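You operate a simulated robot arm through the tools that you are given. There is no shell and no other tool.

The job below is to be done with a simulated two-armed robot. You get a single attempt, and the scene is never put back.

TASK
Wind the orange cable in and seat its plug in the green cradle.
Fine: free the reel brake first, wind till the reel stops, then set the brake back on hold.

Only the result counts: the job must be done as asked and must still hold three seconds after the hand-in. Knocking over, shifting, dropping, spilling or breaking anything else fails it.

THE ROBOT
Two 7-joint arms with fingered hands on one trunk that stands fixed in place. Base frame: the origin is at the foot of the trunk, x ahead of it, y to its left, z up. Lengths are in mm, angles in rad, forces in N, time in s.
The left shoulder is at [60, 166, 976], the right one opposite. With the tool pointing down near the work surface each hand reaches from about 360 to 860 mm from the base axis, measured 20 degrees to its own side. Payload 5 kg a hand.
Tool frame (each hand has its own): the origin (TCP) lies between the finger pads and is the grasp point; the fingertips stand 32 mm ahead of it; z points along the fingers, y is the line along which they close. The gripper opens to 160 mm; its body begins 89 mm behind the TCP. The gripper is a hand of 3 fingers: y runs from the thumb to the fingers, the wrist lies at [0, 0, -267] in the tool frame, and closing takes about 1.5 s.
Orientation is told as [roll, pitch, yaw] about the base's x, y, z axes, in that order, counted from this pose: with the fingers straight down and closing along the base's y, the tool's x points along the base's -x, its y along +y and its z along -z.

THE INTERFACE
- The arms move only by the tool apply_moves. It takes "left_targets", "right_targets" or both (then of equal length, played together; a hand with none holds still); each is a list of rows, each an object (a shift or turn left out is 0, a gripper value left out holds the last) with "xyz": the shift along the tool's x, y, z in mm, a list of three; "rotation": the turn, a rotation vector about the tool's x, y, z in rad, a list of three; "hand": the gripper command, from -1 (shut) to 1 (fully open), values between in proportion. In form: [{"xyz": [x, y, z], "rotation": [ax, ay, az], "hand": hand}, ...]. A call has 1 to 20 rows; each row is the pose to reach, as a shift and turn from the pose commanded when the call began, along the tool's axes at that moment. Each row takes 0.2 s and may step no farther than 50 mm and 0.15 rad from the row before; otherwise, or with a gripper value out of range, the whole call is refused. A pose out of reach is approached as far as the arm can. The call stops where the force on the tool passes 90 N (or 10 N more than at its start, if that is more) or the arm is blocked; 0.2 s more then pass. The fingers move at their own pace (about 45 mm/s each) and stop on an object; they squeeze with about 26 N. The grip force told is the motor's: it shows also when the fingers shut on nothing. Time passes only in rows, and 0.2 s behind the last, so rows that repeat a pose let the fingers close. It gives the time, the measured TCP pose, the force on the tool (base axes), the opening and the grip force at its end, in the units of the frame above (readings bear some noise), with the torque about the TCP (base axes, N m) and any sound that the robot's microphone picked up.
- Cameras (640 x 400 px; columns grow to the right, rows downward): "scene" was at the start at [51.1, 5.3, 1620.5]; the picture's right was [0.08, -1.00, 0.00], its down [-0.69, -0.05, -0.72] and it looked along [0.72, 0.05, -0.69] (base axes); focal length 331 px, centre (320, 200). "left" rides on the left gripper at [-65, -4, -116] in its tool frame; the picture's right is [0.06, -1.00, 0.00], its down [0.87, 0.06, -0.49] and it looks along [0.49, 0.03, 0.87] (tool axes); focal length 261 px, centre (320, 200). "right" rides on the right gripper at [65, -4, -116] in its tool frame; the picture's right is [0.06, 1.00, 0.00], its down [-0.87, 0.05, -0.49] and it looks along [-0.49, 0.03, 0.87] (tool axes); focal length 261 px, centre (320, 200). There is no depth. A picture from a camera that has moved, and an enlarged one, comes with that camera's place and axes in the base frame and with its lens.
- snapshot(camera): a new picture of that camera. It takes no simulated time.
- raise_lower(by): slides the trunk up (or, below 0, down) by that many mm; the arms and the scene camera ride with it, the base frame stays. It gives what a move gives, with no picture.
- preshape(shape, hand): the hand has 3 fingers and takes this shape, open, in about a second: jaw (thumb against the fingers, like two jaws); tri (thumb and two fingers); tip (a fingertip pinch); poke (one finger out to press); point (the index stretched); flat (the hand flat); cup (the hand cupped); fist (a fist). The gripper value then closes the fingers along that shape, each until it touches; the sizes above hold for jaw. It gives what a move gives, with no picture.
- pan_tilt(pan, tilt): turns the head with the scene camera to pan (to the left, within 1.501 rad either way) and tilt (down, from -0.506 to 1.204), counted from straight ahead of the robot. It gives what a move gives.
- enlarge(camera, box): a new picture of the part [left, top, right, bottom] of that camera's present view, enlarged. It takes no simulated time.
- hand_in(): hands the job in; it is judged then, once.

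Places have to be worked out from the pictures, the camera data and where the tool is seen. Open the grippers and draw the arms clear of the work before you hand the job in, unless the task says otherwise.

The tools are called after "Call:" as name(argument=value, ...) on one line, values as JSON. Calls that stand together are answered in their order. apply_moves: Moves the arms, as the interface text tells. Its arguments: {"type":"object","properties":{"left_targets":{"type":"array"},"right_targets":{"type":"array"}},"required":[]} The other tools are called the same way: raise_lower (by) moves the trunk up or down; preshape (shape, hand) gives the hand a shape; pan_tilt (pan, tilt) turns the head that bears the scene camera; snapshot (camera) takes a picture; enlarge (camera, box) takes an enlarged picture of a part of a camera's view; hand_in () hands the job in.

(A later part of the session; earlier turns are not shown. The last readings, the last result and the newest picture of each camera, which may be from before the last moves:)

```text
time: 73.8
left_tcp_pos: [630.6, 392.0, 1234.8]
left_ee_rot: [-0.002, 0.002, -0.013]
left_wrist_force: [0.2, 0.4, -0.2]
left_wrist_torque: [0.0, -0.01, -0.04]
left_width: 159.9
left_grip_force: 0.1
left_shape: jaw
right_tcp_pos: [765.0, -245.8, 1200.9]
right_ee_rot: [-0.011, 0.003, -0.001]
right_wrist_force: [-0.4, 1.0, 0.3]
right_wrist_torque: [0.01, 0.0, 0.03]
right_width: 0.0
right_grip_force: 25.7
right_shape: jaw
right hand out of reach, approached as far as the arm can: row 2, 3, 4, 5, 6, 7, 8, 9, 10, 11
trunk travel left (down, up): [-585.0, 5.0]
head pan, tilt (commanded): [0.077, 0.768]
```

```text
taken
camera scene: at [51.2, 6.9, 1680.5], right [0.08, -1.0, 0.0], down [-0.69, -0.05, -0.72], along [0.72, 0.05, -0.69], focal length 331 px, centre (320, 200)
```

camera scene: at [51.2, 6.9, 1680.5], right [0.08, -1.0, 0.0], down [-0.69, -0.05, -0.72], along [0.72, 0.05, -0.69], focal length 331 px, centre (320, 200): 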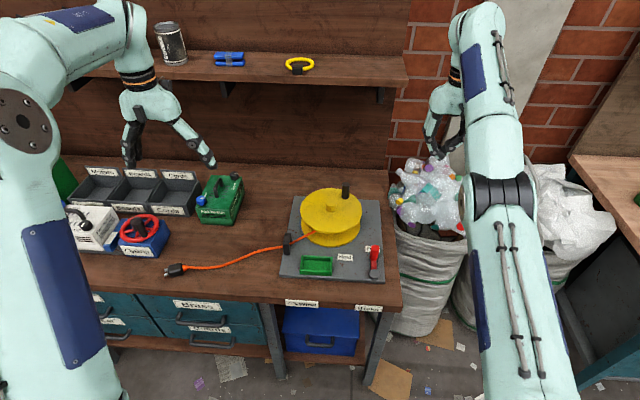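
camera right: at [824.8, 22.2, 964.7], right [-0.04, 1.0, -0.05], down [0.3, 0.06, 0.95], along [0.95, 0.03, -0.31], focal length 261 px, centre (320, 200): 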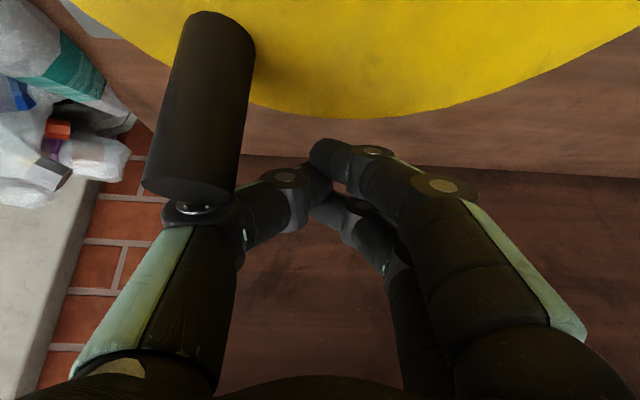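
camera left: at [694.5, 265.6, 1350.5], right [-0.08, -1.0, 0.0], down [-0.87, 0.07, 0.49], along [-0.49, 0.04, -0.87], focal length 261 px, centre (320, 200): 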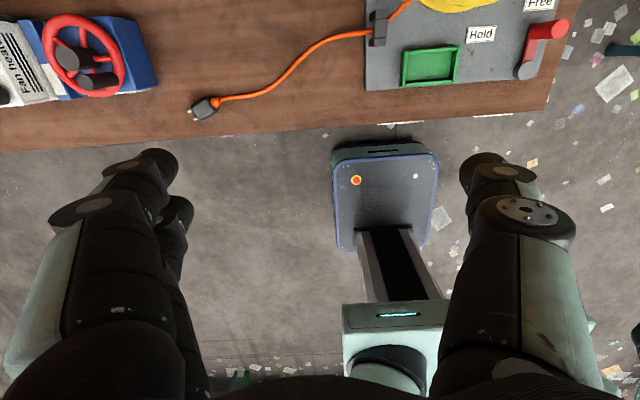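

The right arm is parked clear. Now I'll bring the left hand over with the same forward tilt and closed fingers, staging above the reel.

Call:
apply_moves(left_targets=[{"xyz": [-22.9, -33.1, 13], "rotation": [0, -0.125, 0], "hand": -1}, {"xyz": [-45.8, -66.2, 26], "rotation": [0, -0.25, 0], "hand": -1}, {"xyz": [-68.7, -99.3, 39], "rotation": [0, -0.375, 0], "hand": -1}, {"xyz": [-91.6, -132.4, 52], "rotation": [0, -0.5, 0], "hand": -1}, {"xyz": [-114.5, -165.5, 65], "rotation": [0, -0.625, 0], "hand": -1}, {"xyz": [-137.4, -198.6, 78], "rotation": [0, -0.75, 0], "hand": -1}, {"xyz": [-160.3, -231.7, 91], "rotation": [0, -0.75, 0], "hand": -1}, {"xyz": [-183.2, -264.8, 104], "rotation": [0, -0.75, 0], "hand": -1}, {"xyz": [-206.1, -297.9, 117], "rotation": [0, -0.75, 0], "hand": -1}, {"xyz": [-229, -331, 130], "rotation": [0, -0.75, 0], "hand": -1}, {"xyz": [-229, -331, 130], "rotation": [0, -0.75, 0], "hand": -1}])

Call:
snapshot(camera="left")

Call:
snapshot(camera="scene")

```text
time: 76.2
left_tcp_pos: [855.2, 57.3, 1105.6]
left_ee_rot: [-0.002, -0.751, -0.01]
left_wrist_force: [0.5, 0.4, 0.7]
left_wrist_torque: [-0.01, 0.01, 0.02]
left_width: 0.0
left_grip_force: 26.1
left_shape: jaw
right_tcp_pos: [763.7, -247.0, 1203.1]
right_ee_rot: [-0.01, 0.004, -0.003]
right_wrist_force: [-0.8, 0.2, 0.1]
right_wrist_torque: [-0.03, 0.0, -0.03]
right_width: 0.1
right_grip_force: 26.1
right_shape: jaw
trunk travel left (down, up): [-585.0, 5.0]
head pan, tilt (commanded): [0.077, 0.768]
```

```text
taken
camera left: at [823.7, 53.6, 1233.3], right [-0.06, -1.0, -0.04], down [-0.97, 0.07, -0.23], along [0.23, 0.03, -0.97], focal length 261 px, centre (320, 200)
```

left: 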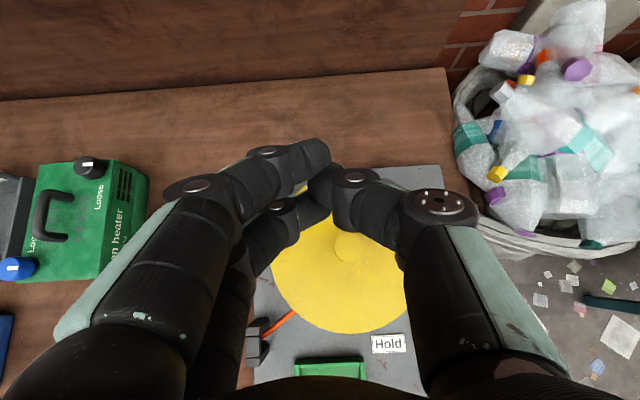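

```text
taken
camera scene: at [50.4, 6.8, 1680.6], right [0.08, -1.0, 0.0], down [-0.69, -0.05, -0.72], along [0.72, 0.05, -0.69], focal length 331 px, centre (320, 200)
```

scene: 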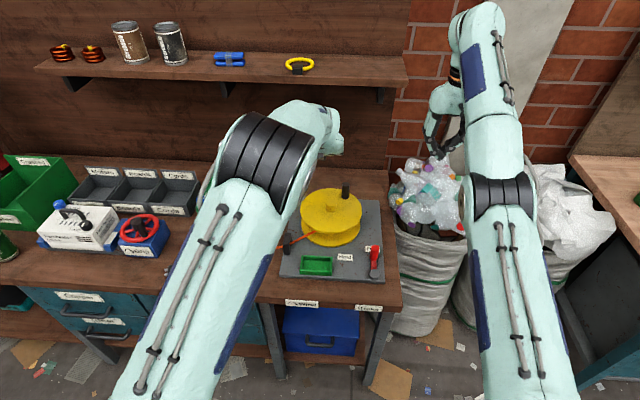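

The left camera now looks almost straight down through the closed hand, which is ideal for aiming. I'll move over the knob at about (900, -17) and check it appears in the hole behind the fingertips.

Call:
apply_moves(left_targets=[{"xyz": [3.5, -19, 33]}, {"xyz": [7, -38, 65]}, {"xyz": [10.5, -56, 98]}, {"xyz": [13.9, -75, 130.7]}, {"xyz": [13.9, -75, 130.7]}])

Call:
snapshot(camera="left")

Call:
enlarge(camera="scene", box=[270, 130, 400, 260])

```text
time: 77.4
left_tcp_pos: [932.4, -18.7, 999.3]
left_ee_rot: [-0.002, -0.75, -0.011]
left_wrist_force: [0.7, 1.1, -0.6]
left_wrist_torque: [-0.03, -0.02, -0.01]
left_width: 0.0
left_grip_force: 26.6
left_shape: jaw
right_tcp_pos: [765.0, -245.2, 1200.8]
right_ee_rot: [-0.01, 0.004, -0.001]
right_wrist_force: [-0.3, -0.1, -0.9]
right_wrist_torque: [0.01, -0.01, 0.03]
right_width: 0.2
right_grip_force: 26.4
right_shape: jaw
trunk travel left (down, up): [-585.0, 5.0]
head pan, tilt (commanded): [0.077, 0.768]
```

```text
taken
camera left: at [900.9, -22.1, 1128.7], right [-0.06, -1.0, -0.04], down [-0.97, 0.07, -0.23], along [0.23, 0.03, -0.97], focal length 261 px, centre (320, 200)
```

left: 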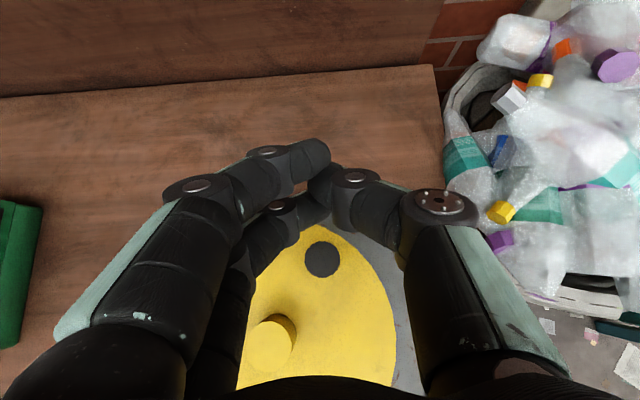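

```text
3.08 times, centred on (335, 195) of scene
camera zoom: at [50.4, 6.1, 1680.6], right [0.08, -1.0, 0.0], down [-0.69, -0.05, -0.72], along [0.72, 0.05, -0.69], focal length 1018 px, centre (274, 215)
```

zoom: 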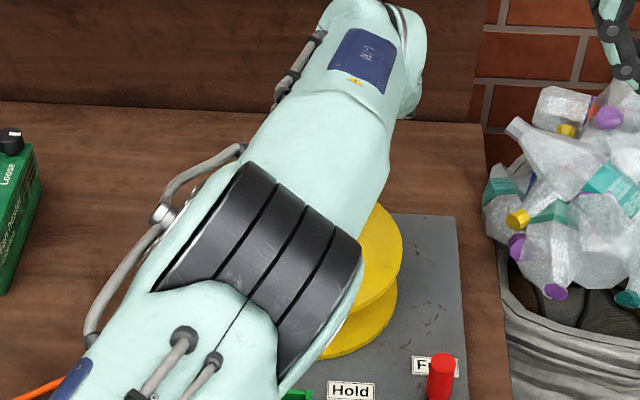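

The knob shows clearly inside the hand's hole at (902, -15) and the hub at (841, 33). I'll lower over it and pull it around the right side.

Call:
apply_moves(left_targets=[{"xyz": [17.7, 0, 19], "hand": -1}, {"xyz": [35.5, 0, 38]}, {"xyz": [53.2, 0, 57]}, {"xyz": [61.4, -4.4, 49.4]}, {"xyz": [67.5, -11.4, 43.6]}, {"xyz": [74.3, -17.2, 37.3]}, {"xyz": [81.5, -21.6, 30.6]}, {"xyz": [89.2, -24.6, 23.4]}, {"xyz": [97.1, -26.1, 16.1]}, {"xyz": [105, -26.1, 8.7]}, {"xyz": [112.9, -24.6, 1.3]}])

Call:
snapshot(camera="left")

Call:
snapshot(camera="scene")

```text
time: 79.8
left_tcp_pos: [851.2, -44.3, 922.9]
left_ee_rot: [-0.003, -0.75, -0.012]
left_wrist_force: [0.4, -1.3, -0.1]
left_wrist_torque: [0.01, -0.03, 0.02]
left_width: 0.0
left_grip_force: 25.8
left_shape: jaw
right_tcp_pos: [764.7, -245.6, 1202.2]
right_ee_rot: [-0.011, 0.005, -0.002]
right_wrist_force: [0.3, 0.4, 0.6]
right_wrist_torque: [0.01, 0.01, 0.01]
right_width: 0.0
right_grip_force: 25.4
right_shape: jaw
trunk travel left (down, up): [-585.0, 5.0]
head pan, tilt (commanded): [0.077, 0.768]
```

```text
taken
camera left: at [820.7, -46.1, 1050.7], right [-0.06, -1.0, -0.04], down [-0.97, 0.07, -0.23], along [0.23, 0.03, -0.97], focal length 261 px, centre (320, 200)
```

left: 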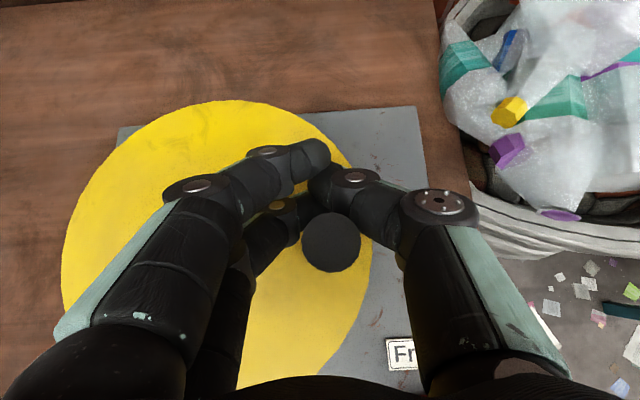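

```text
taken
camera scene: at [51.0, 5.9, 1680.5], right [0.08, -1.0, 0.0], down [-0.69, -0.05, -0.72], along [0.72, 0.05, -0.69], focal length 331 px, centre (320, 200)
```

scene: 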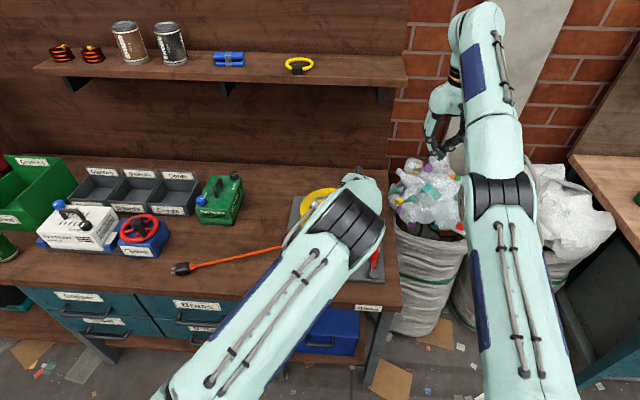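

That works beautifully: about 1 N of force, the knob captured at (829, -47), and the cable taut. I'll continue around the near side with the thumb side pushing toward +y.

Call:
apply_moves(left_targets=[{"xyz": [8.3, 4.8, -7.7], "hand": -1}, {"xyz": [16.5, 12.7, -15.4]}, {"xyz": [24.3, 22, -22.7]}, {"xyz": [31.4, 32.7, -29.3]}, {"xyz": [37.9, 44.5, -35.3]}, {"xyz": [43.5, 56.3, -40.6]}, {"xyz": [48.1, 67.9, -44.9]}, {"xyz": [51.7, 79.2, -48.2]}, {"xyz": [53.5, 90.9, -50]}, {"xyz": [54.2, 102.9, -50.6]}])

Call:
snapshot(camera="left")

Call:
snapshot(camera="scene")

```text
time: 82.0
left_tcp_pos: [784.4, 55.8, 924.0]
left_ee_rot: [-0.001, -0.757, -0.016]
left_wrist_force: [33.7, -14.7, -0.5]
left_wrist_torque: [-0.06, -0.6, 0.05]
left_width: 0.2
left_grip_force: 25.7
left_shape: jaw
right_tcp_pos: [767.8, -249.0, 1198.7]
right_ee_rot: [-0.011, 0.004, -0.003]
right_wrist_force: [0.1, 0.2, 0.2]
right_wrist_torque: [-0.04, -0.02, -0.02]
right_width: 0.1
right_grip_force: 26.1
right_shape: jaw
trunk travel left (down, up): [-585.0, 5.0]
head pan, tilt (commanded): [0.077, 0.768]
```

```text
taken
camera left: at [751.5, 52.3, 1052.2], right [-0.06, -1.0, -0.04], down [-0.97, 0.07, -0.24], along [0.24, 0.02, -0.97], focal length 261 px, centre (320, 200)
```

left: 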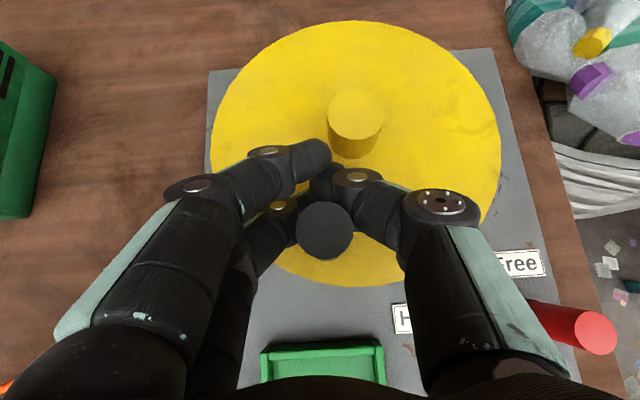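

```text
taken
camera scene: at [55.0, 4.4, 1680.5], right [0.07, -1.0, 0.0], down [-0.69, -0.05, -0.72], along [0.72, 0.05, -0.7], focal length 331 px, centre (320, 200)
```

scene: 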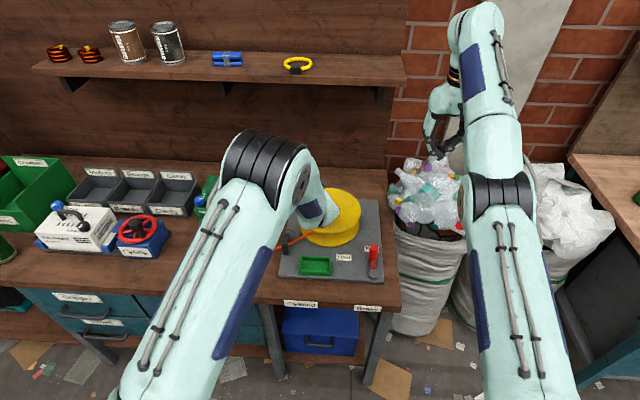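

The knob is at φ≈165° and still captured, with a radial load I can relieve. I'll push it on to about 125°, then hop the closed hand over it to the near side, ready to push toward +x from outside.

Call:
apply_moves(left_targets=[{"xyz": [-11.5, 14.9, 10.7], "hand": -1}, {"xyz": [-15.1, 32.6, 14.1]}, {"xyz": [-19.7, 48.5, 18.4]}, {"xyz": [-25.1, 58.4, 23.4]}, {"xyz": [-31.3, 65.3, 29.2]}, {"xyz": [-53.8, 65.3, 5.1]}, {"xyz": [-76.3, 65.3, -19]}, {"xyz": [-45, 52, -48.2]}, {"xyz": [-13.2, 38, -77.9]}, {"xyz": [-13.2, 38, -77.9]}])

Call:
snapshot(camera="left")

Call:
snapshot(camera="scene")

```text
time: 84.2
left_tcp_pos: [736.4, 97.0, 988.5]
left_ee_rot: [0.0, -0.748, -0.014]
left_wrist_force: [-0.4, -0.4, 0.2]
left_wrist_torque: [0.0, 0.01, -0.02]
left_width: 0.1
left_grip_force: 26.1
left_shape: jaw
right_tcp_pos: [765.8, -248.9, 1200.8]
right_ee_rot: [-0.01, 0.005, -0.003]
right_wrist_force: [-1.1, -0.2, 0.1]
right_wrist_torque: [0.0, -0.01, -0.02]
right_width: 0.3
right_grip_force: 26.3
right_shape: jaw
trunk travel left (down, up): [-585.0, 5.0]
head pan, tilt (commanded): [0.077, 0.768]
```

```text
taken
camera left: at [705.5, 94.7, 1117.3], right [-0.06, -1.0, -0.04], down [-0.97, 0.07, -0.23], along [0.23, 0.03, -0.97], focal length 261 px, centre (320, 200)
```

left: 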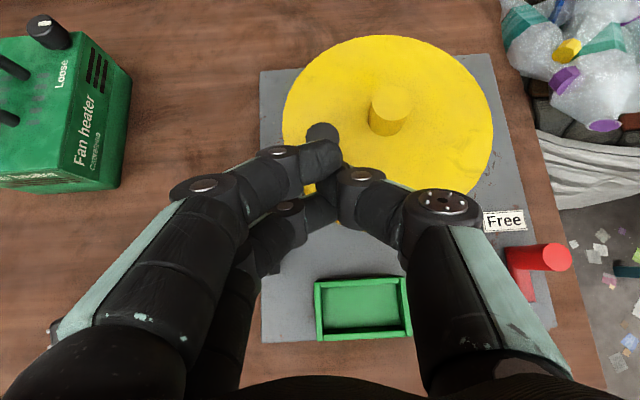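

```text
taken
camera scene: at [51.5, 5.3, 1680.5], right [0.08, -1.0, 0.0], down [-0.69, -0.05, -0.72], along [0.72, 0.05, -0.69], focal length 331 px, centre (320, 200)
```

scene: 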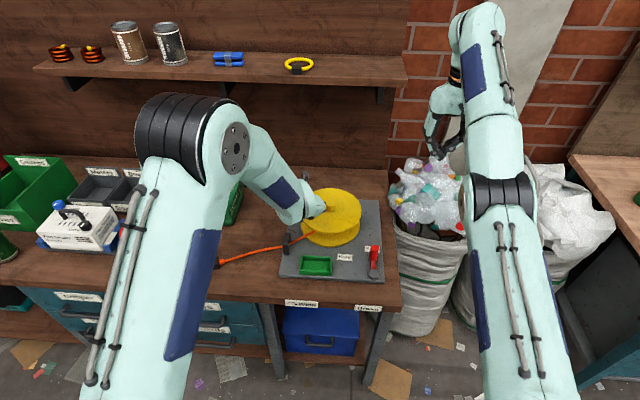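

The knob is at φ≈124°, just ahead of the fingertips. I'll lower and push it toward +x up the left side to about φ=50°.

Call:
apply_moves(left_targets=[{"xyz": [22.5, 0, 24.1], "hand": -1}, {"xyz": [45, 0, 48.2]}, {"xyz": [32.1, -2.1, 60.2]}, {"xyz": [22.9, 3, 68.8]}, {"xyz": [13.2, 6.4, 77.9]}, {"xyz": [3.3, 8.4, 87.2]}, {"xyz": [-6.5, 10.4, 96.3]}, {"xyz": [-16, 12.4, 105.2]}, {"xyz": [-24.8, 12.4, 113.4]}, {"xyz": [-31.2, 10.4, 119.3]}])

Call:
snapshot(camera="left")

Call:
snapshot(camera="scene")

```text
time: 86.0
left_tcp_pos: [801.4, 103.1, 912.4]
left_ee_rot: [-0.01, -0.717, -0.012]
left_wrist_force: [-47.2, 1.1, 18.5]
left_wrist_torque: [0.05, -0.19, -0.01]
left_width: 0.0
left_grip_force: 25.9
left_shape: jaw
right_tcp_pos: [761.7, -252.3, 1202.2]
right_ee_rot: [-0.012, 0.002, -0.005]
right_wrist_force: [0.3, -0.3, 0.3]
right_wrist_torque: [-0.01, 0.04, -0.04]
right_width: 0.1
right_grip_force: 25.9
right_shape: jaw
trunk travel left (down, up): [-585.0, 5.0]
head pan, tilt (commanded): [0.077, 0.768]
stopped in row 9 (left hand): the force on the tool passed its limit at 98 N (the readings are from after the stop); the commanded pose is now the measured one
```

```text
taken
camera left: at [775.5, 100.1, 1042.7], right [-0.07, -1.0, -0.03], down [-0.98, 0.07, -0.2], along [0.2, 0.02, -0.98], focal length 261 px, centre (320, 200)
```

left: 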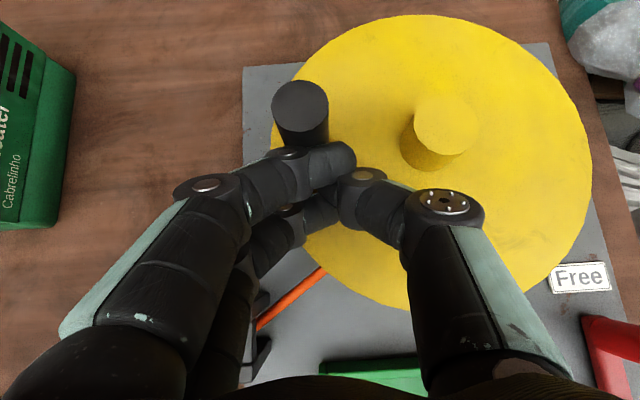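

```text
taken
camera scene: at [45.4, 3.9, 1681.3], right [0.08, -1.0, 0.0], down [-0.69, -0.05, -0.72], along [0.72, 0.06, -0.69], focal length 331 px, centre (320, 200)
```

scene: 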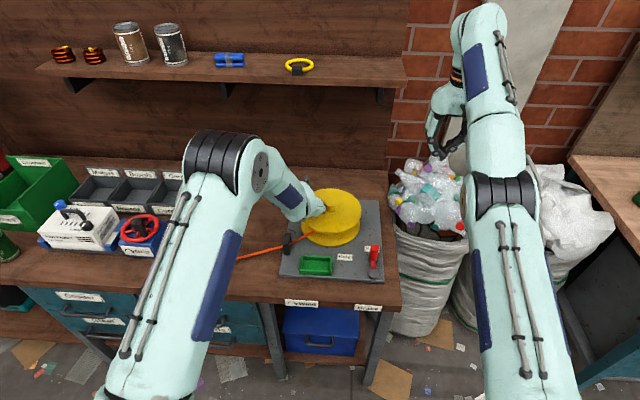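

The push stopped at 98 N with the knob at φ≈91°. Either the reel has reached its stop or the hand is pressing on the disc. I'll back off and check where the plug is.

Call:
apply_moves(left_targets=[{"xyz": [5, 0, -15]}, {"xyz": [0, 0, -45]}, {"xyz": [-10, 0, -90]}, {"xyz": [-30, 20, -120]}, {"xyz": [-30, 20, -120]}])

Call:
snapshot(camera="left")

Call:
snapshot(camera="scene")

Call:
snapshot(camera="right")

```text
time: 87.2
left_tcp_pos: [749.6, 129.9, 1021.7]
left_ee_rot: [-0.006, -0.721, -0.01]
left_wrist_force: [0.4, -0.8, 0.1]
left_wrist_torque: [0.02, -0.02, 0.04]
left_width: 0.1
left_grip_force: 26.6
left_shape: jaw
right_tcp_pos: [764.8, -251.0, 1200.7]
right_ee_rot: [-0.01, 0.003, -0.005]
right_wrist_force: [-0.3, -0.6, -0.4]
right_wrist_torque: [0.02, 0.02, 0.0]
right_width: 0.1
right_grip_force: 26.1
right_shape: jaw
trunk travel left (down, up): [-585.0, 5.0]
head pan, tilt (commanded): [0.077, 0.768]
```

```text
taken
camera left: at [722.9, 127.9, 1151.2], right [-0.06, -1.0, -0.04], down [-0.98, 0.07, -0.2], along [0.21, 0.02, -0.98], focal length 261 px, centre (320, 200)
```

left: 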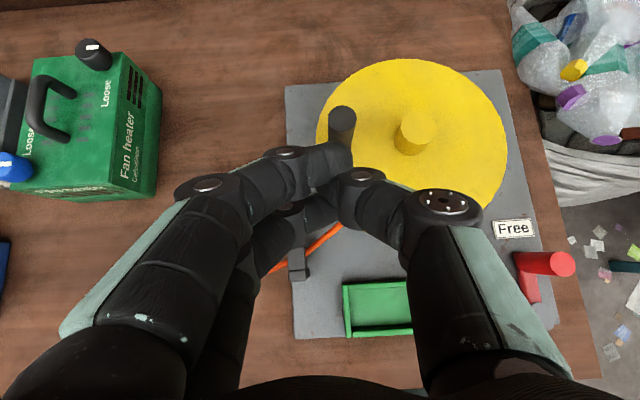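

```text
taken
camera scene: at [51.6, 5.2, 1680.5], right [0.08, -1.0, 0.0], down [-0.69, -0.05, -0.72], along [0.72, 0.06, -0.69], focal length 331 px, centre (320, 200)
```

scene: 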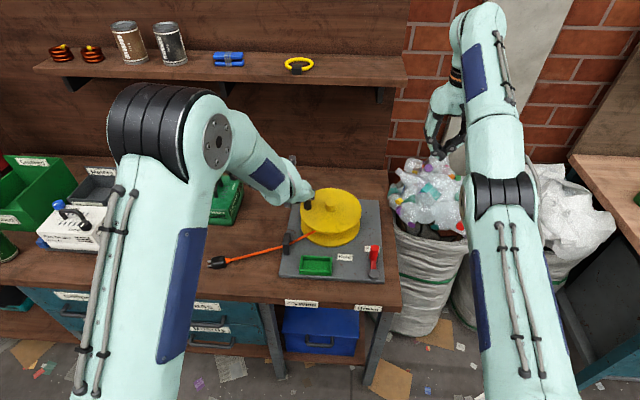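

```text
taken
camera right: at [701.3, -252.7, 1317.9], right [-0.06, 1.0, -0.01], down [0.87, 0.05, 0.49], along [0.49, 0.02, -0.87], focal length 261 px, centre (320, 200)
```

right: 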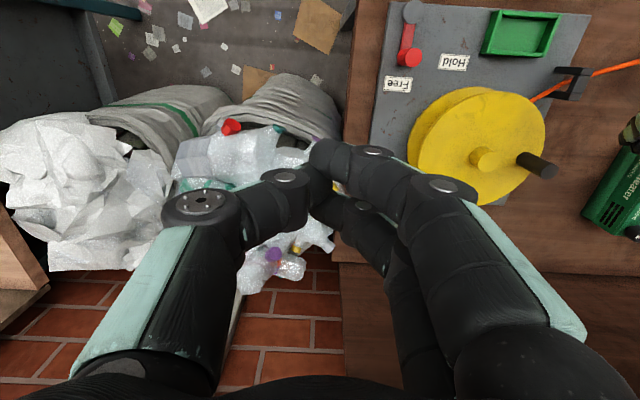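

The plug has come in to roughly (650, 400). I'll re-approach slightly higher so the fingertips stay off the disc, and push in gentle steps to see whether the reel really has stopped.

Call:
apply_moves(left_targets=[{"xyz": [19.8, -14, 22.5], "hand": -1}, {"xyz": [32.1, -27, 51.7]}, {"xyz": [37.4, -27, 89.6]}, {"xyz": [34.4, -27, 92.2]}, {"xyz": [31.4, -27, 94.8]}, {"xyz": [28.4, -27, 97.5]}])

Call:
snapshot(camera="left")

```text
time: 88.6
left_tcp_pos: [793.0, 101.1, 928.8]
left_ee_rot: [-0.006, -0.722, -0.01]
left_wrist_force: [0.1, -0.2, 0.2]
left_wrist_torque: [0.02, 0.01, 0.02]
left_width: 0.0
left_grip_force: 26.1
left_shape: jaw
right_tcp_pos: [766.3, -249.4, 1200.8]
right_ee_rot: [-0.01, 0.004, -0.004]
right_wrist_force: [0.2, -0.2, 0.2]
right_wrist_torque: [0.04, -0.01, 0.01]
right_width: 0.0
right_grip_force: 26.1
right_shape: jaw
trunk travel left (down, up): [-585.0, 5.0]
head pan, tilt (commanded): [0.077, 0.768]
```

```text
taken
camera left: at [766.0, 97.5, 1058.7], right [-0.06, -1.0, -0.04], down [-0.98, 0.07, -0.2], along [0.21, 0.02, -0.98], focal length 261 px, centre (320, 200)
```

left: 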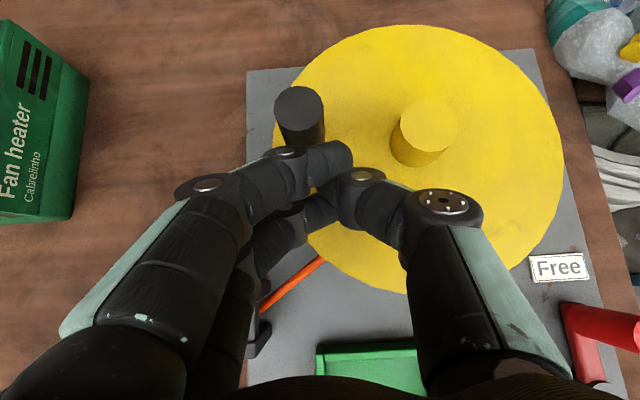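

No contact yet. I'll keep pushing in small steps.

Call:
apply_moves(left_targets=[{"xyz": [-3, 0, 2.6], "hand": -1}, {"xyz": [-6, 0, 5.3]}, {"xyz": [-9, 0, 7.9]}, {"xyz": [-12, 0, 10.6]}])

Call:
snapshot(camera="left")

```text
time: 89.6
left_tcp_pos: [803.2, 98.8, 927.1]
left_ee_rot: [-0.012, -0.712, -0.011]
left_wrist_force: [-46.7, -0.5, -1.9]
left_wrist_torque: [-0.03, 0.01, 0.19]
left_width: 0.0
left_grip_force: 26.4
left_shape: jaw
right_tcp_pos: [761.8, -249.8, 1203.2]
right_ee_rot: [-0.01, 0.001, -0.006]
right_wrist_force: [-0.2, 0.2, -0.5]
right_wrist_torque: [-0.02, 0.05, 0.01]
right_width: 0.2
right_grip_force: 25.9
right_shape: jaw
trunk travel left (down, up): [-585.0, 5.0]
head pan, tilt (commanded): [0.077, 0.768]
```

```text
taken
camera left: at [777.0, 95.5, 1056.9], right [-0.06, -1.0, -0.03], down [-0.98, 0.07, -0.2], along [0.2, 0.02, -0.98], focal length 261 px, centre (320, 200)
```

left: 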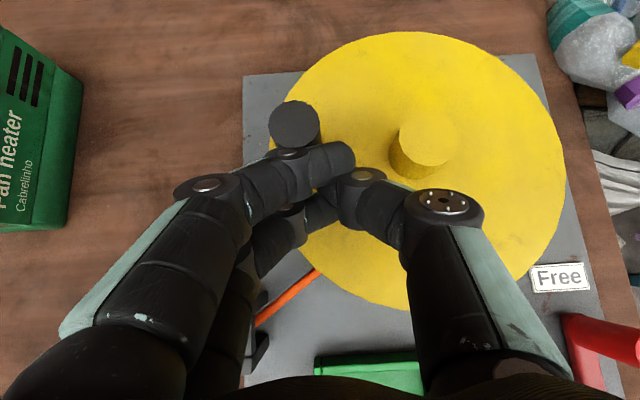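

The knob doesn't budge at 47 N with nothing else touching, so the reel appears to be at its stop. I'll relieve the push and check the plug and cable closely for a snag.

Call:
apply_moves(left_targets=[{"xyz": [12, 0, -10]}, {"xyz": [0, 0, -45]}, {"xyz": [-10, 10, -90]}, {"xyz": [-20, 40, -120]}, {"xyz": [-20, 40, -120]}])

Call:
enlarge(camera="scene", box=[190, 180, 390, 300])

Call:
snapshot(camera="left")

```text
time: 90.8
left_tcp_pos: [745.2, 141.7, 1033.1]
left_ee_rot: [-0.007, -0.722, -0.011]
left_wrist_force: [0.3, 0.0, 0.0]
left_wrist_torque: [0.07, 0.0, -0.01]
left_width: 0.0
left_grip_force: 26.2
left_shape: jaw
right_tcp_pos: [765.2, -251.5, 1200.4]
right_ee_rot: [-0.01, 0.004, -0.004]
right_wrist_force: [0.2, -1.1, 0.0]
right_wrist_torque: [0.03, -0.01, -0.02]
right_width: 0.1
right_grip_force: 25.9
right_shape: jaw
trunk travel left (down, up): [-585.0, 5.0]
head pan, tilt (commanded): [0.077, 0.768]
```

```text
3.20 times, centred on (290, 240) of scene
camera zoom: at [51.7, 4.8, 1680.5], right [0.08, -1.0, 0.0], down [-0.69, -0.05, -0.72], along [0.72, 0.05, -0.69], focal length 1059 px, centre (416, 72)
```

zoom: 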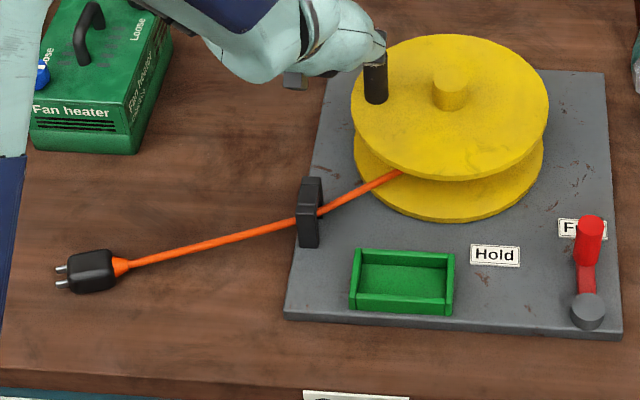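

```text
taken
camera left: at [718.6, 139.1, 1162.1], right [-0.06, -1.0, -0.04], down [-0.98, 0.07, -0.2], along [0.21, 0.02, -0.98], focal length 261 px, centre (320, 200)
```

left: 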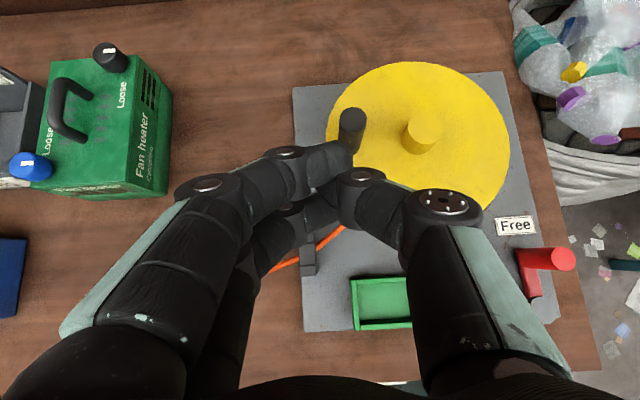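

The cable is taut with about 200 mm left outside and nothing is snagging it, so the reel is at its stop. Next is the brake. I'll bring the left hand upright over the red knob and move the parked right arm a bit farther right for clearance.

Call:
apply_moves(left_targets=[{"xyz": [12.8, -36, 2.6], "rotation": [0, 0.12, 0], "hand": 0}, {"xyz": [25.6, -72, 5.3], "rotation": [0, 0.24, 0], "hand": 0}, {"xyz": [38.4, -108, 7.9], "rotation": [0, 0.36, 0], "hand": 0}, {"xyz": [51.1, -144, 10.5], "rotation": [0, 0.48, 0], "hand": 0}, {"xyz": [63.9, -180, 13.1], "rotation": [0, 0.6, 0], "hand": 0}, {"xyz": [76.7, -216, 15.8], "rotation": [0, 0.722, 0], "hand": 0}, {"xyz": [89.5, -248, 18.4], "rotation": [0, 0.722, 0], "hand": 0}, {"xyz": [89.5, -248, 18.4], "rotation": [0, 0.722, 0], "hand": 0}], right_targets=[{"xyz": [5, -15, 0]}, {"xyz": [10, -30, 0]}, {"xyz": [15, -45, 0]}, {"xyz": [20, -60, 0]}, {"xyz": [25, -75, 0]}, {"xyz": [30, -90, 0]}, {"xyz": [35, -105, 0]}, {"xyz": [35, -105, 0]}])

Call:
snapshot(camera="left")

Call:
snapshot(camera="scene")

```text
time: 92.6
left_tcp_pos: [685.1, -104.5, 960.5]
left_ee_rot: [-0.006, 0.001, -0.014]
left_wrist_force: [0.4, 0.6, -0.3]
left_wrist_torque: [-0.03, 0.01, 0.0]
left_width: 80.3
left_grip_force: 0.1
left_shape: jaw
right_tcp_pos: [749.2, -357.6, 1212.3]
right_ee_rot: [-0.011, 0.004, -0.006]
right_wrist_force: [-0.3, 0.0, -0.2]
right_wrist_torque: [-0.03, 0.0, -0.02]
right_width: 0.0
right_grip_force: 26.4
right_shape: jaw
right hand out of reach, approached as far as the arm can: row 1, 2, 3, 4, 5, 6, 7, 8
trunk travel left (down, up): [-585.0, 5.0]
head pan, tilt (commanded): [0.077, 0.768]
```

```text
taken
camera left: at [751.9, -109.3, 1076.3], right [-0.08, -1.0, 0.01], down [-0.87, 0.07, 0.49], along [-0.49, 0.03, -0.87], focal length 261 px, centre (320, 200)
```

left: 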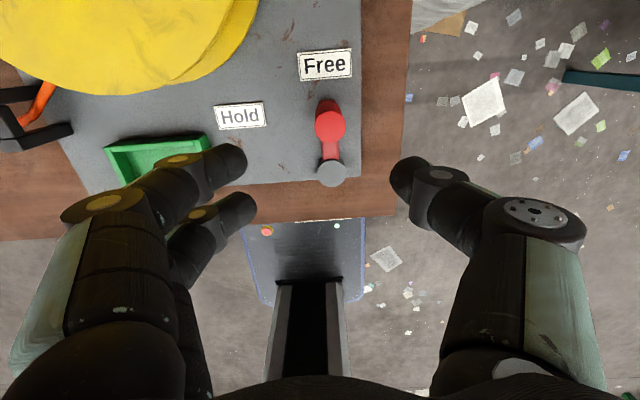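

```text
taken
camera scene: at [51.7, 6.4, 1680.5], right [0.08, -1.0, 0.0], down [-0.69, -0.05, -0.72], along [0.72, 0.06, -0.69], focal length 331 px, centre (320, 200)
```

scene: 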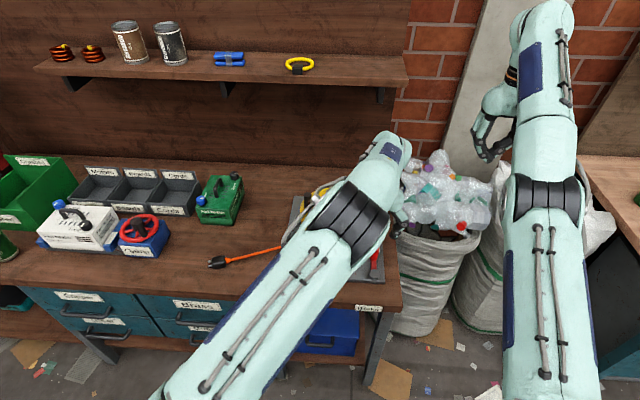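

The red knob is at about (702, -113) with its top near z=852. I'll descend around it with the left hand.

Call:
apply_moves(left_targets=[{"xyz": [-9, -4, 35], "hand": 0}, {"xyz": [-17, -8.3, 70], "hand": 0}, {"xyz": [-17, -8.3, 100], "hand": 0}, {"xyz": [-17, -8.3, 100], "hand": 0}])

Call:
snapshot(camera="left")

```text
time: 93.6
left_tcp_pos: [701.6, -115.0, 862.0]
left_ee_rot: [-0.004, 0.003, -0.014]
left_wrist_force: [0.7, 0.2, -0.1]
left_wrist_torque: [0.01, -0.06, 0.04]
left_width: 79.8
left_grip_force: 0.1
left_shape: jaw
right_tcp_pos: [748.5, -358.4, 1212.4]
right_ee_rot: [-0.01, 0.005, -0.006]
right_wrist_force: [-0.1, 0.3, 0.5]
right_wrist_torque: [-0.01, -0.02, -0.03]
right_width: 0.3
right_grip_force: 26.0
right_shape: jaw
trunk travel left (down, up): [-585.0, 5.0]
head pan, tilt (commanded): [0.077, 0.768]
```

```text
taken
camera left: at [768.4, -119.4, 977.4], right [-0.08, -1.0, 0.01], down [-0.87, 0.07, 0.49], along [-0.49, 0.03, -0.87], focal length 261 px, centre (320, 200)
```

left: 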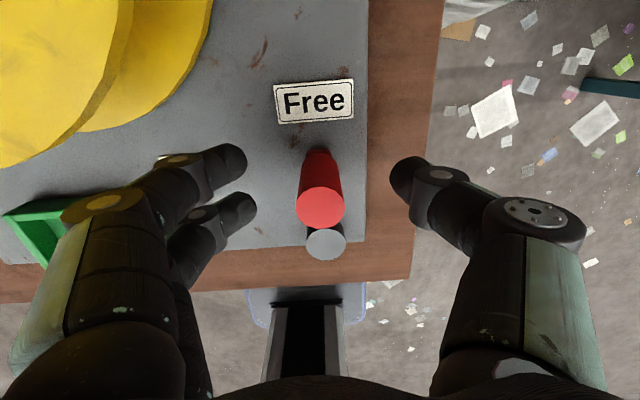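

The knob is centered between thumb and fingers. I'll close on it.

Call:
apply_moves(left_targets=[{"xyz": [0, 0, 2], "hand": -0.5}, {"xyz": [0, 0, 4], "hand": -1}, {"xyz": [0, 0, 4], "hand": -1}, {"xyz": [0, 0, 4], "hand": -1}, {"xyz": [0, 0, 4], "hand": -1}, {"xyz": [0, 0, 4], "hand": -1}])

Call:
snapshot(camera="left")

```text
time: 95.0
left_tcp_pos: [703.6, -114.3, 856.6]
left_ee_rot: [-0.005, 0.001, -0.016]
left_wrist_force: [2.8, -2.2, -2.1]
left_wrist_torque: [0.03, 0.02, 0.0]
left_width: 9.4
left_grip_force: 25.9
left_shape: jaw
right_tcp_pos: [749.6, -358.6, 1211.9]
right_ee_rot: [-0.012, 0.006, -0.005]
right_wrist_force: [-0.3, 0.8, 0.1]
right_wrist_torque: [0.05, 0.01, -0.01]
right_width: 0.3
right_grip_force: 26.0
right_shape: jaw
trunk travel left (down, up): [-585.0, 5.0]
head pan, tilt (commanded): [0.077, 0.768]
```

```text
taken
camera left: at [769.0, -119.3, 973.0], right [-0.08, -1.0, 0.01], down [-0.87, 0.07, 0.49], along [-0.49, 0.03, -0.87], focal length 261 px, centre (320, 200)
```

left: 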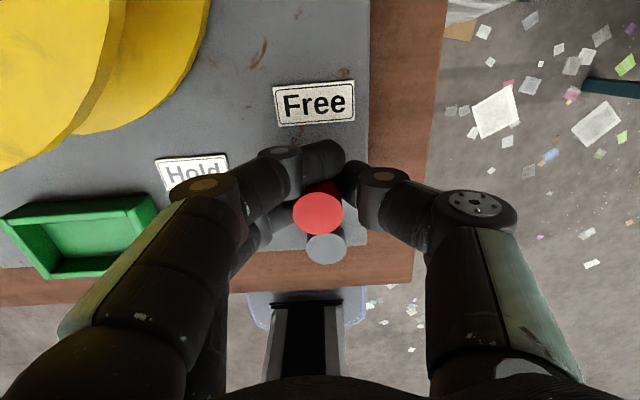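

The knob is caged by the fingers. I'll swing the lever along its arc back to Hold.

Call:
apply_moves(left_targets=[{"xyz": [0.4, 4.5, 0], "hand": -1}, {"xyz": [1.1, 8.9, 0]}, {"xyz": [2.5, 14.3, 0]}, {"xyz": [4.2, 19.6, 0]}, {"xyz": [6.4, 24.7, 0]}, {"xyz": [9, 29.7, 0]}, {"xyz": [12.2, 34.3, 0]}, {"xyz": [15.6, 38.7, 0]}, {"xyz": [20.2, 43.5, 0]}, {"xyz": [24.4, 47.1, 0]}, {"xyz": [24.4, 47.1, 0]}])

Call:
snapshot(camera="left")

```text
time: 97.4
left_tcp_pos: [681.1, -69.0, 857.1]
left_ee_rot: [-0.007, 0.001, -0.017]
left_wrist_force: [17.6, -8.6, 3.7]
left_wrist_torque: [-0.11, -0.19, 0.6]
left_width: 8.8
left_grip_force: 25.7
left_shape: jaw
right_tcp_pos: [749.3, -359.4, 1210.6]
right_ee_rot: [-0.011, 0.008, -0.005]
right_wrist_force: [0.2, -0.1, -0.7]
right_wrist_torque: [-0.04, 0.0, 0.01]
right_width: 0.0
right_grip_force: 26.0
right_shape: jaw
trunk travel left (down, up): [-585.0, 5.0]
head pan, tilt (commanded): [0.077, 0.768]
```

```text
taken
camera left: at [746.9, -73.6, 972.5], right [-0.08, -1.0, 0.01], down [-0.87, 0.07, 0.49], along [-0.49, 0.03, -0.87], focal length 261 px, centre (320, 200)
```

left: 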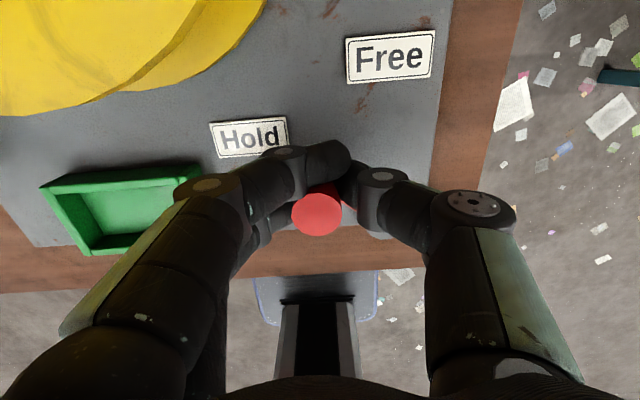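

The lever is near Hold and resisting. I'll nudge a little farther along the arc to seat it against its stop.

Call:
apply_moves(left_targets=[{"xyz": [1.6, 1.2, 0], "hand": -1}, {"xyz": [3.1, 2.5, 0]}, {"xyz": [4.7, 3.7, 0]}, {"xyz": [4.7, 3.7, 0]}])

Call:
snapshot(camera="left")

```text
time: 98.4
left_tcp_pos: [680.4, -66.9, 857.1]
left_ee_rot: [-0.008, -0.006, -0.021]
left_wrist_force: [36.9, -20.6, 1.6]
left_wrist_torque: [-0.41, -0.55, 0.63]
left_width: 9.3
left_grip_force: 26.0
left_shape: jaw
right_tcp_pos: [750.0, -359.1, 1209.4]
right_ee_rot: [-0.009, 0.005, -0.006]
right_wrist_force: [0.0, -0.4, -0.4]
right_wrist_torque: [0.02, -0.01, 0.02]
right_width: 0.0
right_grip_force: 25.8
right_shape: jaw
trunk travel left (down, up): [-585.0, 5.0]
head pan, tilt (commanded): [0.077, 0.768]
```

```text
taken
camera left: at [745.1, -71.0, 973.1], right [-0.08, -1.0, 0.01], down [-0.87, 0.07, 0.49], along [-0.49, 0.03, -0.87], focal length 261 px, centre (320, 200)
```

left: 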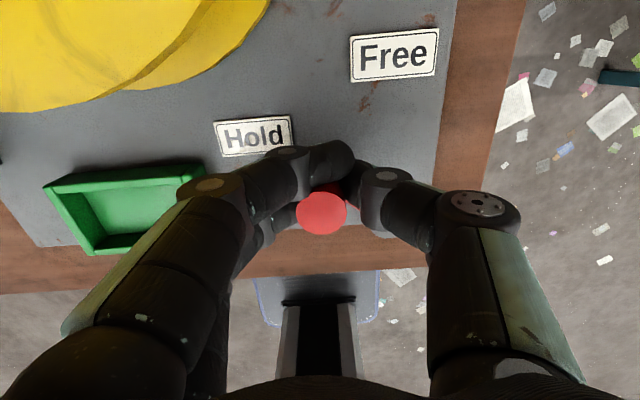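

It's firm against the Hold stop at 42 N. I'll relax, open and lift straight up, then inspect the lever.

Call:
apply_moves(left_targets=[{"xyz": [-3.5, -2.8, 0], "hand": -0.6}, {"xyz": [-3.5, -2.8, 0], "hand": -0.2}, {"xyz": [-3.5, -2.8, 0], "hand": 0}, {"xyz": [-3.5, -2.8, 0], "hand": 0}, {"xyz": [-3.5, -2.8, 0], "hand": 0}, {"xyz": [-3.5, -2.8, -25], "hand": 0}, {"xyz": [-3.5, -2.8, -65], "hand": 0}, {"xyz": [-3.5, -2.8, -105], "hand": 0}, {"xyz": [-3.5, -2.8, -145], "hand": 0}])

Call:
snapshot(camera="left")

Call:
snapshot(camera="scene")

```text
time: 100.4
left_tcp_pos: [678.8, -64.6, 1001.7]
left_ee_rot: [-0.004, -0.001, -0.015]
left_wrist_force: [-0.8, 0.2, 0.1]
left_wrist_torque: [0.01, -0.02, 0.02]
left_width: 79.5
left_grip_force: 0.0
left_shape: jaw
right_tcp_pos: [747.6, -357.8, 1212.4]
right_ee_rot: [-0.011, 0.006, -0.003]
right_wrist_force: [0.2, -0.1, 0.3]
right_wrist_torque: [0.02, 0.0, -0.01]
right_width: 0.1
right_grip_force: 26.2
right_shape: jaw
trunk travel left (down, up): [-585.0, 5.0]
head pan, tilt (commanded): [0.077, 0.768]
```

```text
taken
camera left: at [744.5, -69.3, 1117.1], right [-0.08, -1.0, 0.01], down [-0.87, 0.07, 0.49], along [-0.49, 0.03, -0.87], focal length 261 px, centre (320, 200)
```

left: 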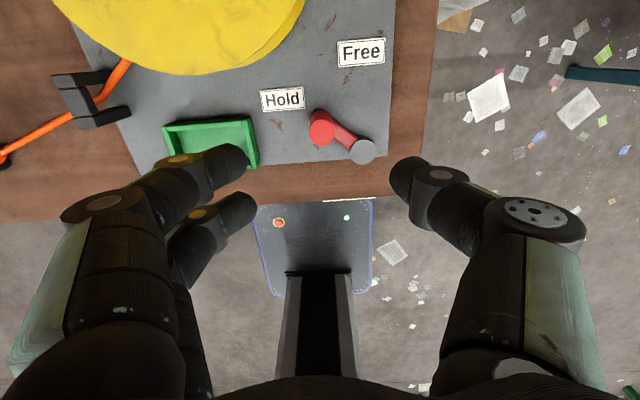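

```text
taken
camera scene: at [50.4, 5.5, 1680.5], right [0.08, -1.0, 0.0], down [-0.69, -0.05, -0.72], along [0.72, 0.05, -0.69], focal length 331 px, centre (320, 200)
```

scene: 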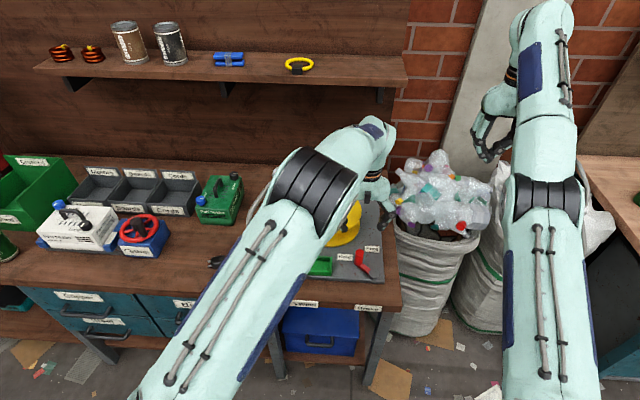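

The lever points at Hold. I'll zoom to compare it with its original position.

Call:
enlarge(camera="left", box=[150, 20, 410, 190])

Call:
enlarge(camera="scene", box=[300, 220, 400, 290])

```text
2.35 times, centred on (280, 105) of left
camera zoom: at [744.5, -69.3, 1117.1], right [-0.08, -1.0, 0.01], down [-0.87, 0.07, 0.49], along [-0.49, 0.03, -0.87], focal length 613 px, centre (414, 424)
```

zoom: 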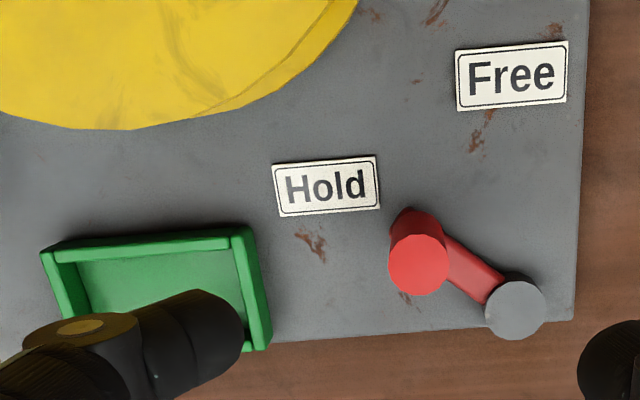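

```text
5.71 times, centred on (350, 255) of scene
camera zoom: at [50.4, 5.5, 1680.5], right [0.08, -1.0, 0.0], down [-0.69, -0.05, -0.72], along [0.72, 0.05, -0.69], focal length 1891 px, centre (149, -114)
```

zoom: 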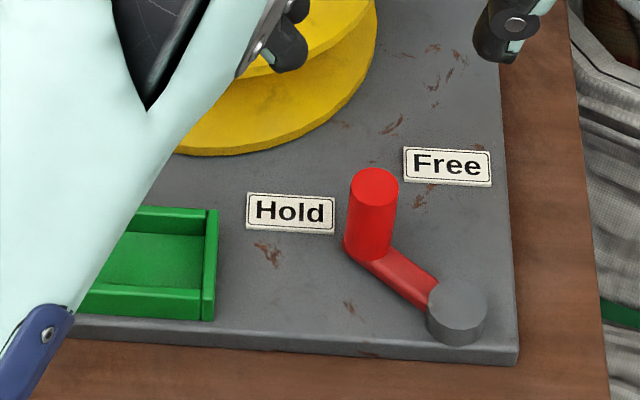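

The brake is back on Hold as it was originally. Now I'll move the left hand over to the plug for a close look.

Call:
apply_moves(left_targets=[{"xyz": [0, 45, -10]}, {"xyz": [0, 90, -10]}, {"xyz": [0, 135, -10]}, {"xyz": [0, 180, -10]}, {"xyz": [0, 225, -10]}, {"xyz": [0, 270, -10]}, {"xyz": [0, 315, 0]}, {"xyz": [0, 360, 0]}, {"xyz": [0, 405, 0]}, {"xyz": [0, 450, 0]}, {"xyz": [0, 450, 0]}])

Call:
snapshot(camera="left")

Call:
snapshot(camera="scene")

```text
time: 102.8
left_tcp_pos: [687.5, 385.0, 998.9]
left_ee_rot: [-0.007, 0.001, -0.015]
left_wrist_force: [0.0, -0.5, 0.0]
left_wrist_torque: [0.02, -0.01, 0.02]
left_width: 79.4
left_grip_force: 0.1
left_shape: jaw
right_tcp_pos: [749.2, -358.7, 1212.3]
right_ee_rot: [-0.012, 0.006, -0.006]
right_wrist_force: [1.2, 0.2, 0.4]
right_wrist_torque: [0.01, -0.01, 0.03]
right_width: 0.0
right_grip_force: 25.6
right_shape: jaw
trunk travel left (down, up): [-585.0, 5.0]
head pan, tilt (commanded): [0.077, 0.768]
```

```text
taken
camera left: at [754.2, 381.1, 1113.3], right [-0.08, -1.0, 0.01], down [-0.87, 0.07, 0.49], along [-0.49, 0.03, -0.87], focal length 261 px, centre (320, 200)
```

left: 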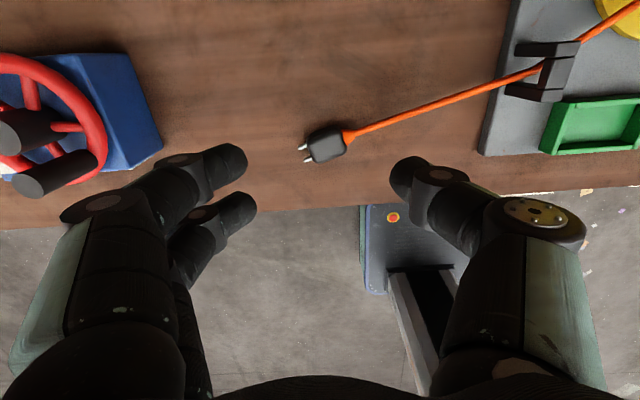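

```text
taken
camera scene: at [51.1, 4.6, 1680.5], right [0.08, -1.0, 0.0], down [-0.69, -0.05, -0.72], along [0.72, 0.05, -0.69], focal length 331 px, centre (320, 200)
```

scene: 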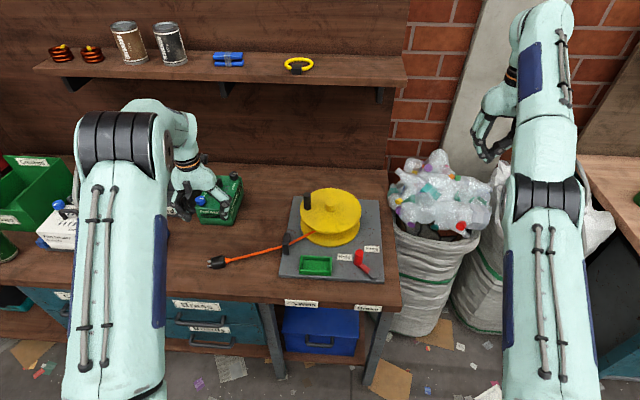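

The plug lies at about (655, 380) pointing away from the fairlead along the taut cable. To reach the cradle with the cable looping back naturally, I'll need to turn it roughly 160° so its pins face −y. I'll zoom in for sizes.

Call:
enlarge(camera="left", box=[270, 100, 400, 190])

Call:
enlarge(camera="left", box=[470, 0, 640, 180])

Call:
enlarge(camera="scene", box=[195, 220, 355, 290])

```text
4.44 times, centred on (335, 145) of left
camera zoom: at [754.2, 381.1, 1113.3], right [-0.08, -1.0, 0.01], down [-0.87, 0.07, 0.49], along [-0.49, 0.03, -0.87], focal length 1158 px, centre (253, 444)
```

zoom: 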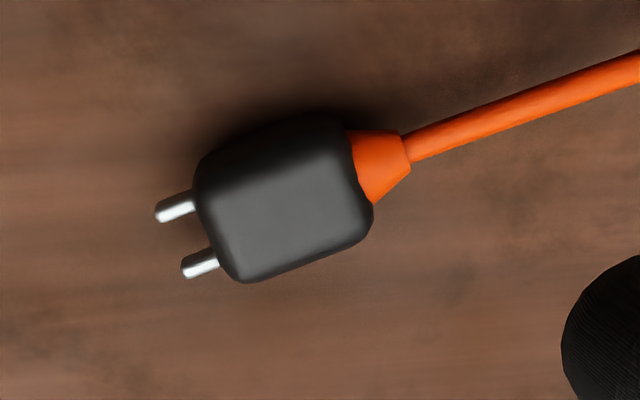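

```text
2.22 times, centred on (555, 90) of left
camera zoom: at [754.2, 381.1, 1113.3], right [-0.08, -1.0, 0.01], down [-0.87, 0.07, 0.49], along [-0.49, 0.03, -0.87], focal length 579 px, centre (-202, 444)
```

zoom: 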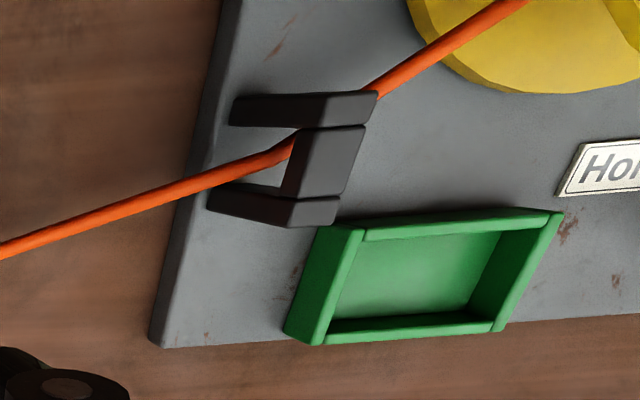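

```text
4.00 times, centred on (275, 255) of scene
camera zoom: at [51.1, 4.6, 1680.5], right [0.08, -1.0, 0.0], down [-0.69, -0.05, -0.72], along [0.72, 0.05, -0.69], focal length 1324 px, centre (500, -20)
```

zoom: 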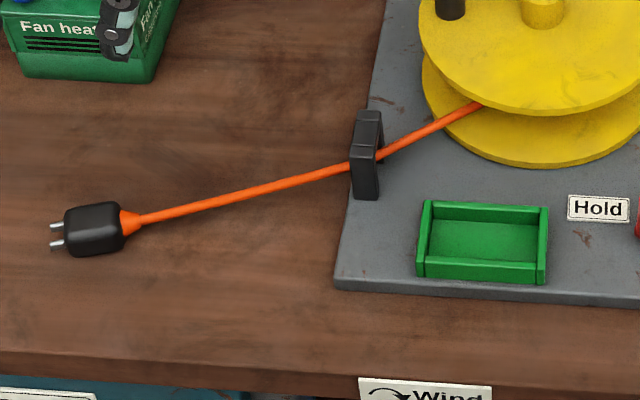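

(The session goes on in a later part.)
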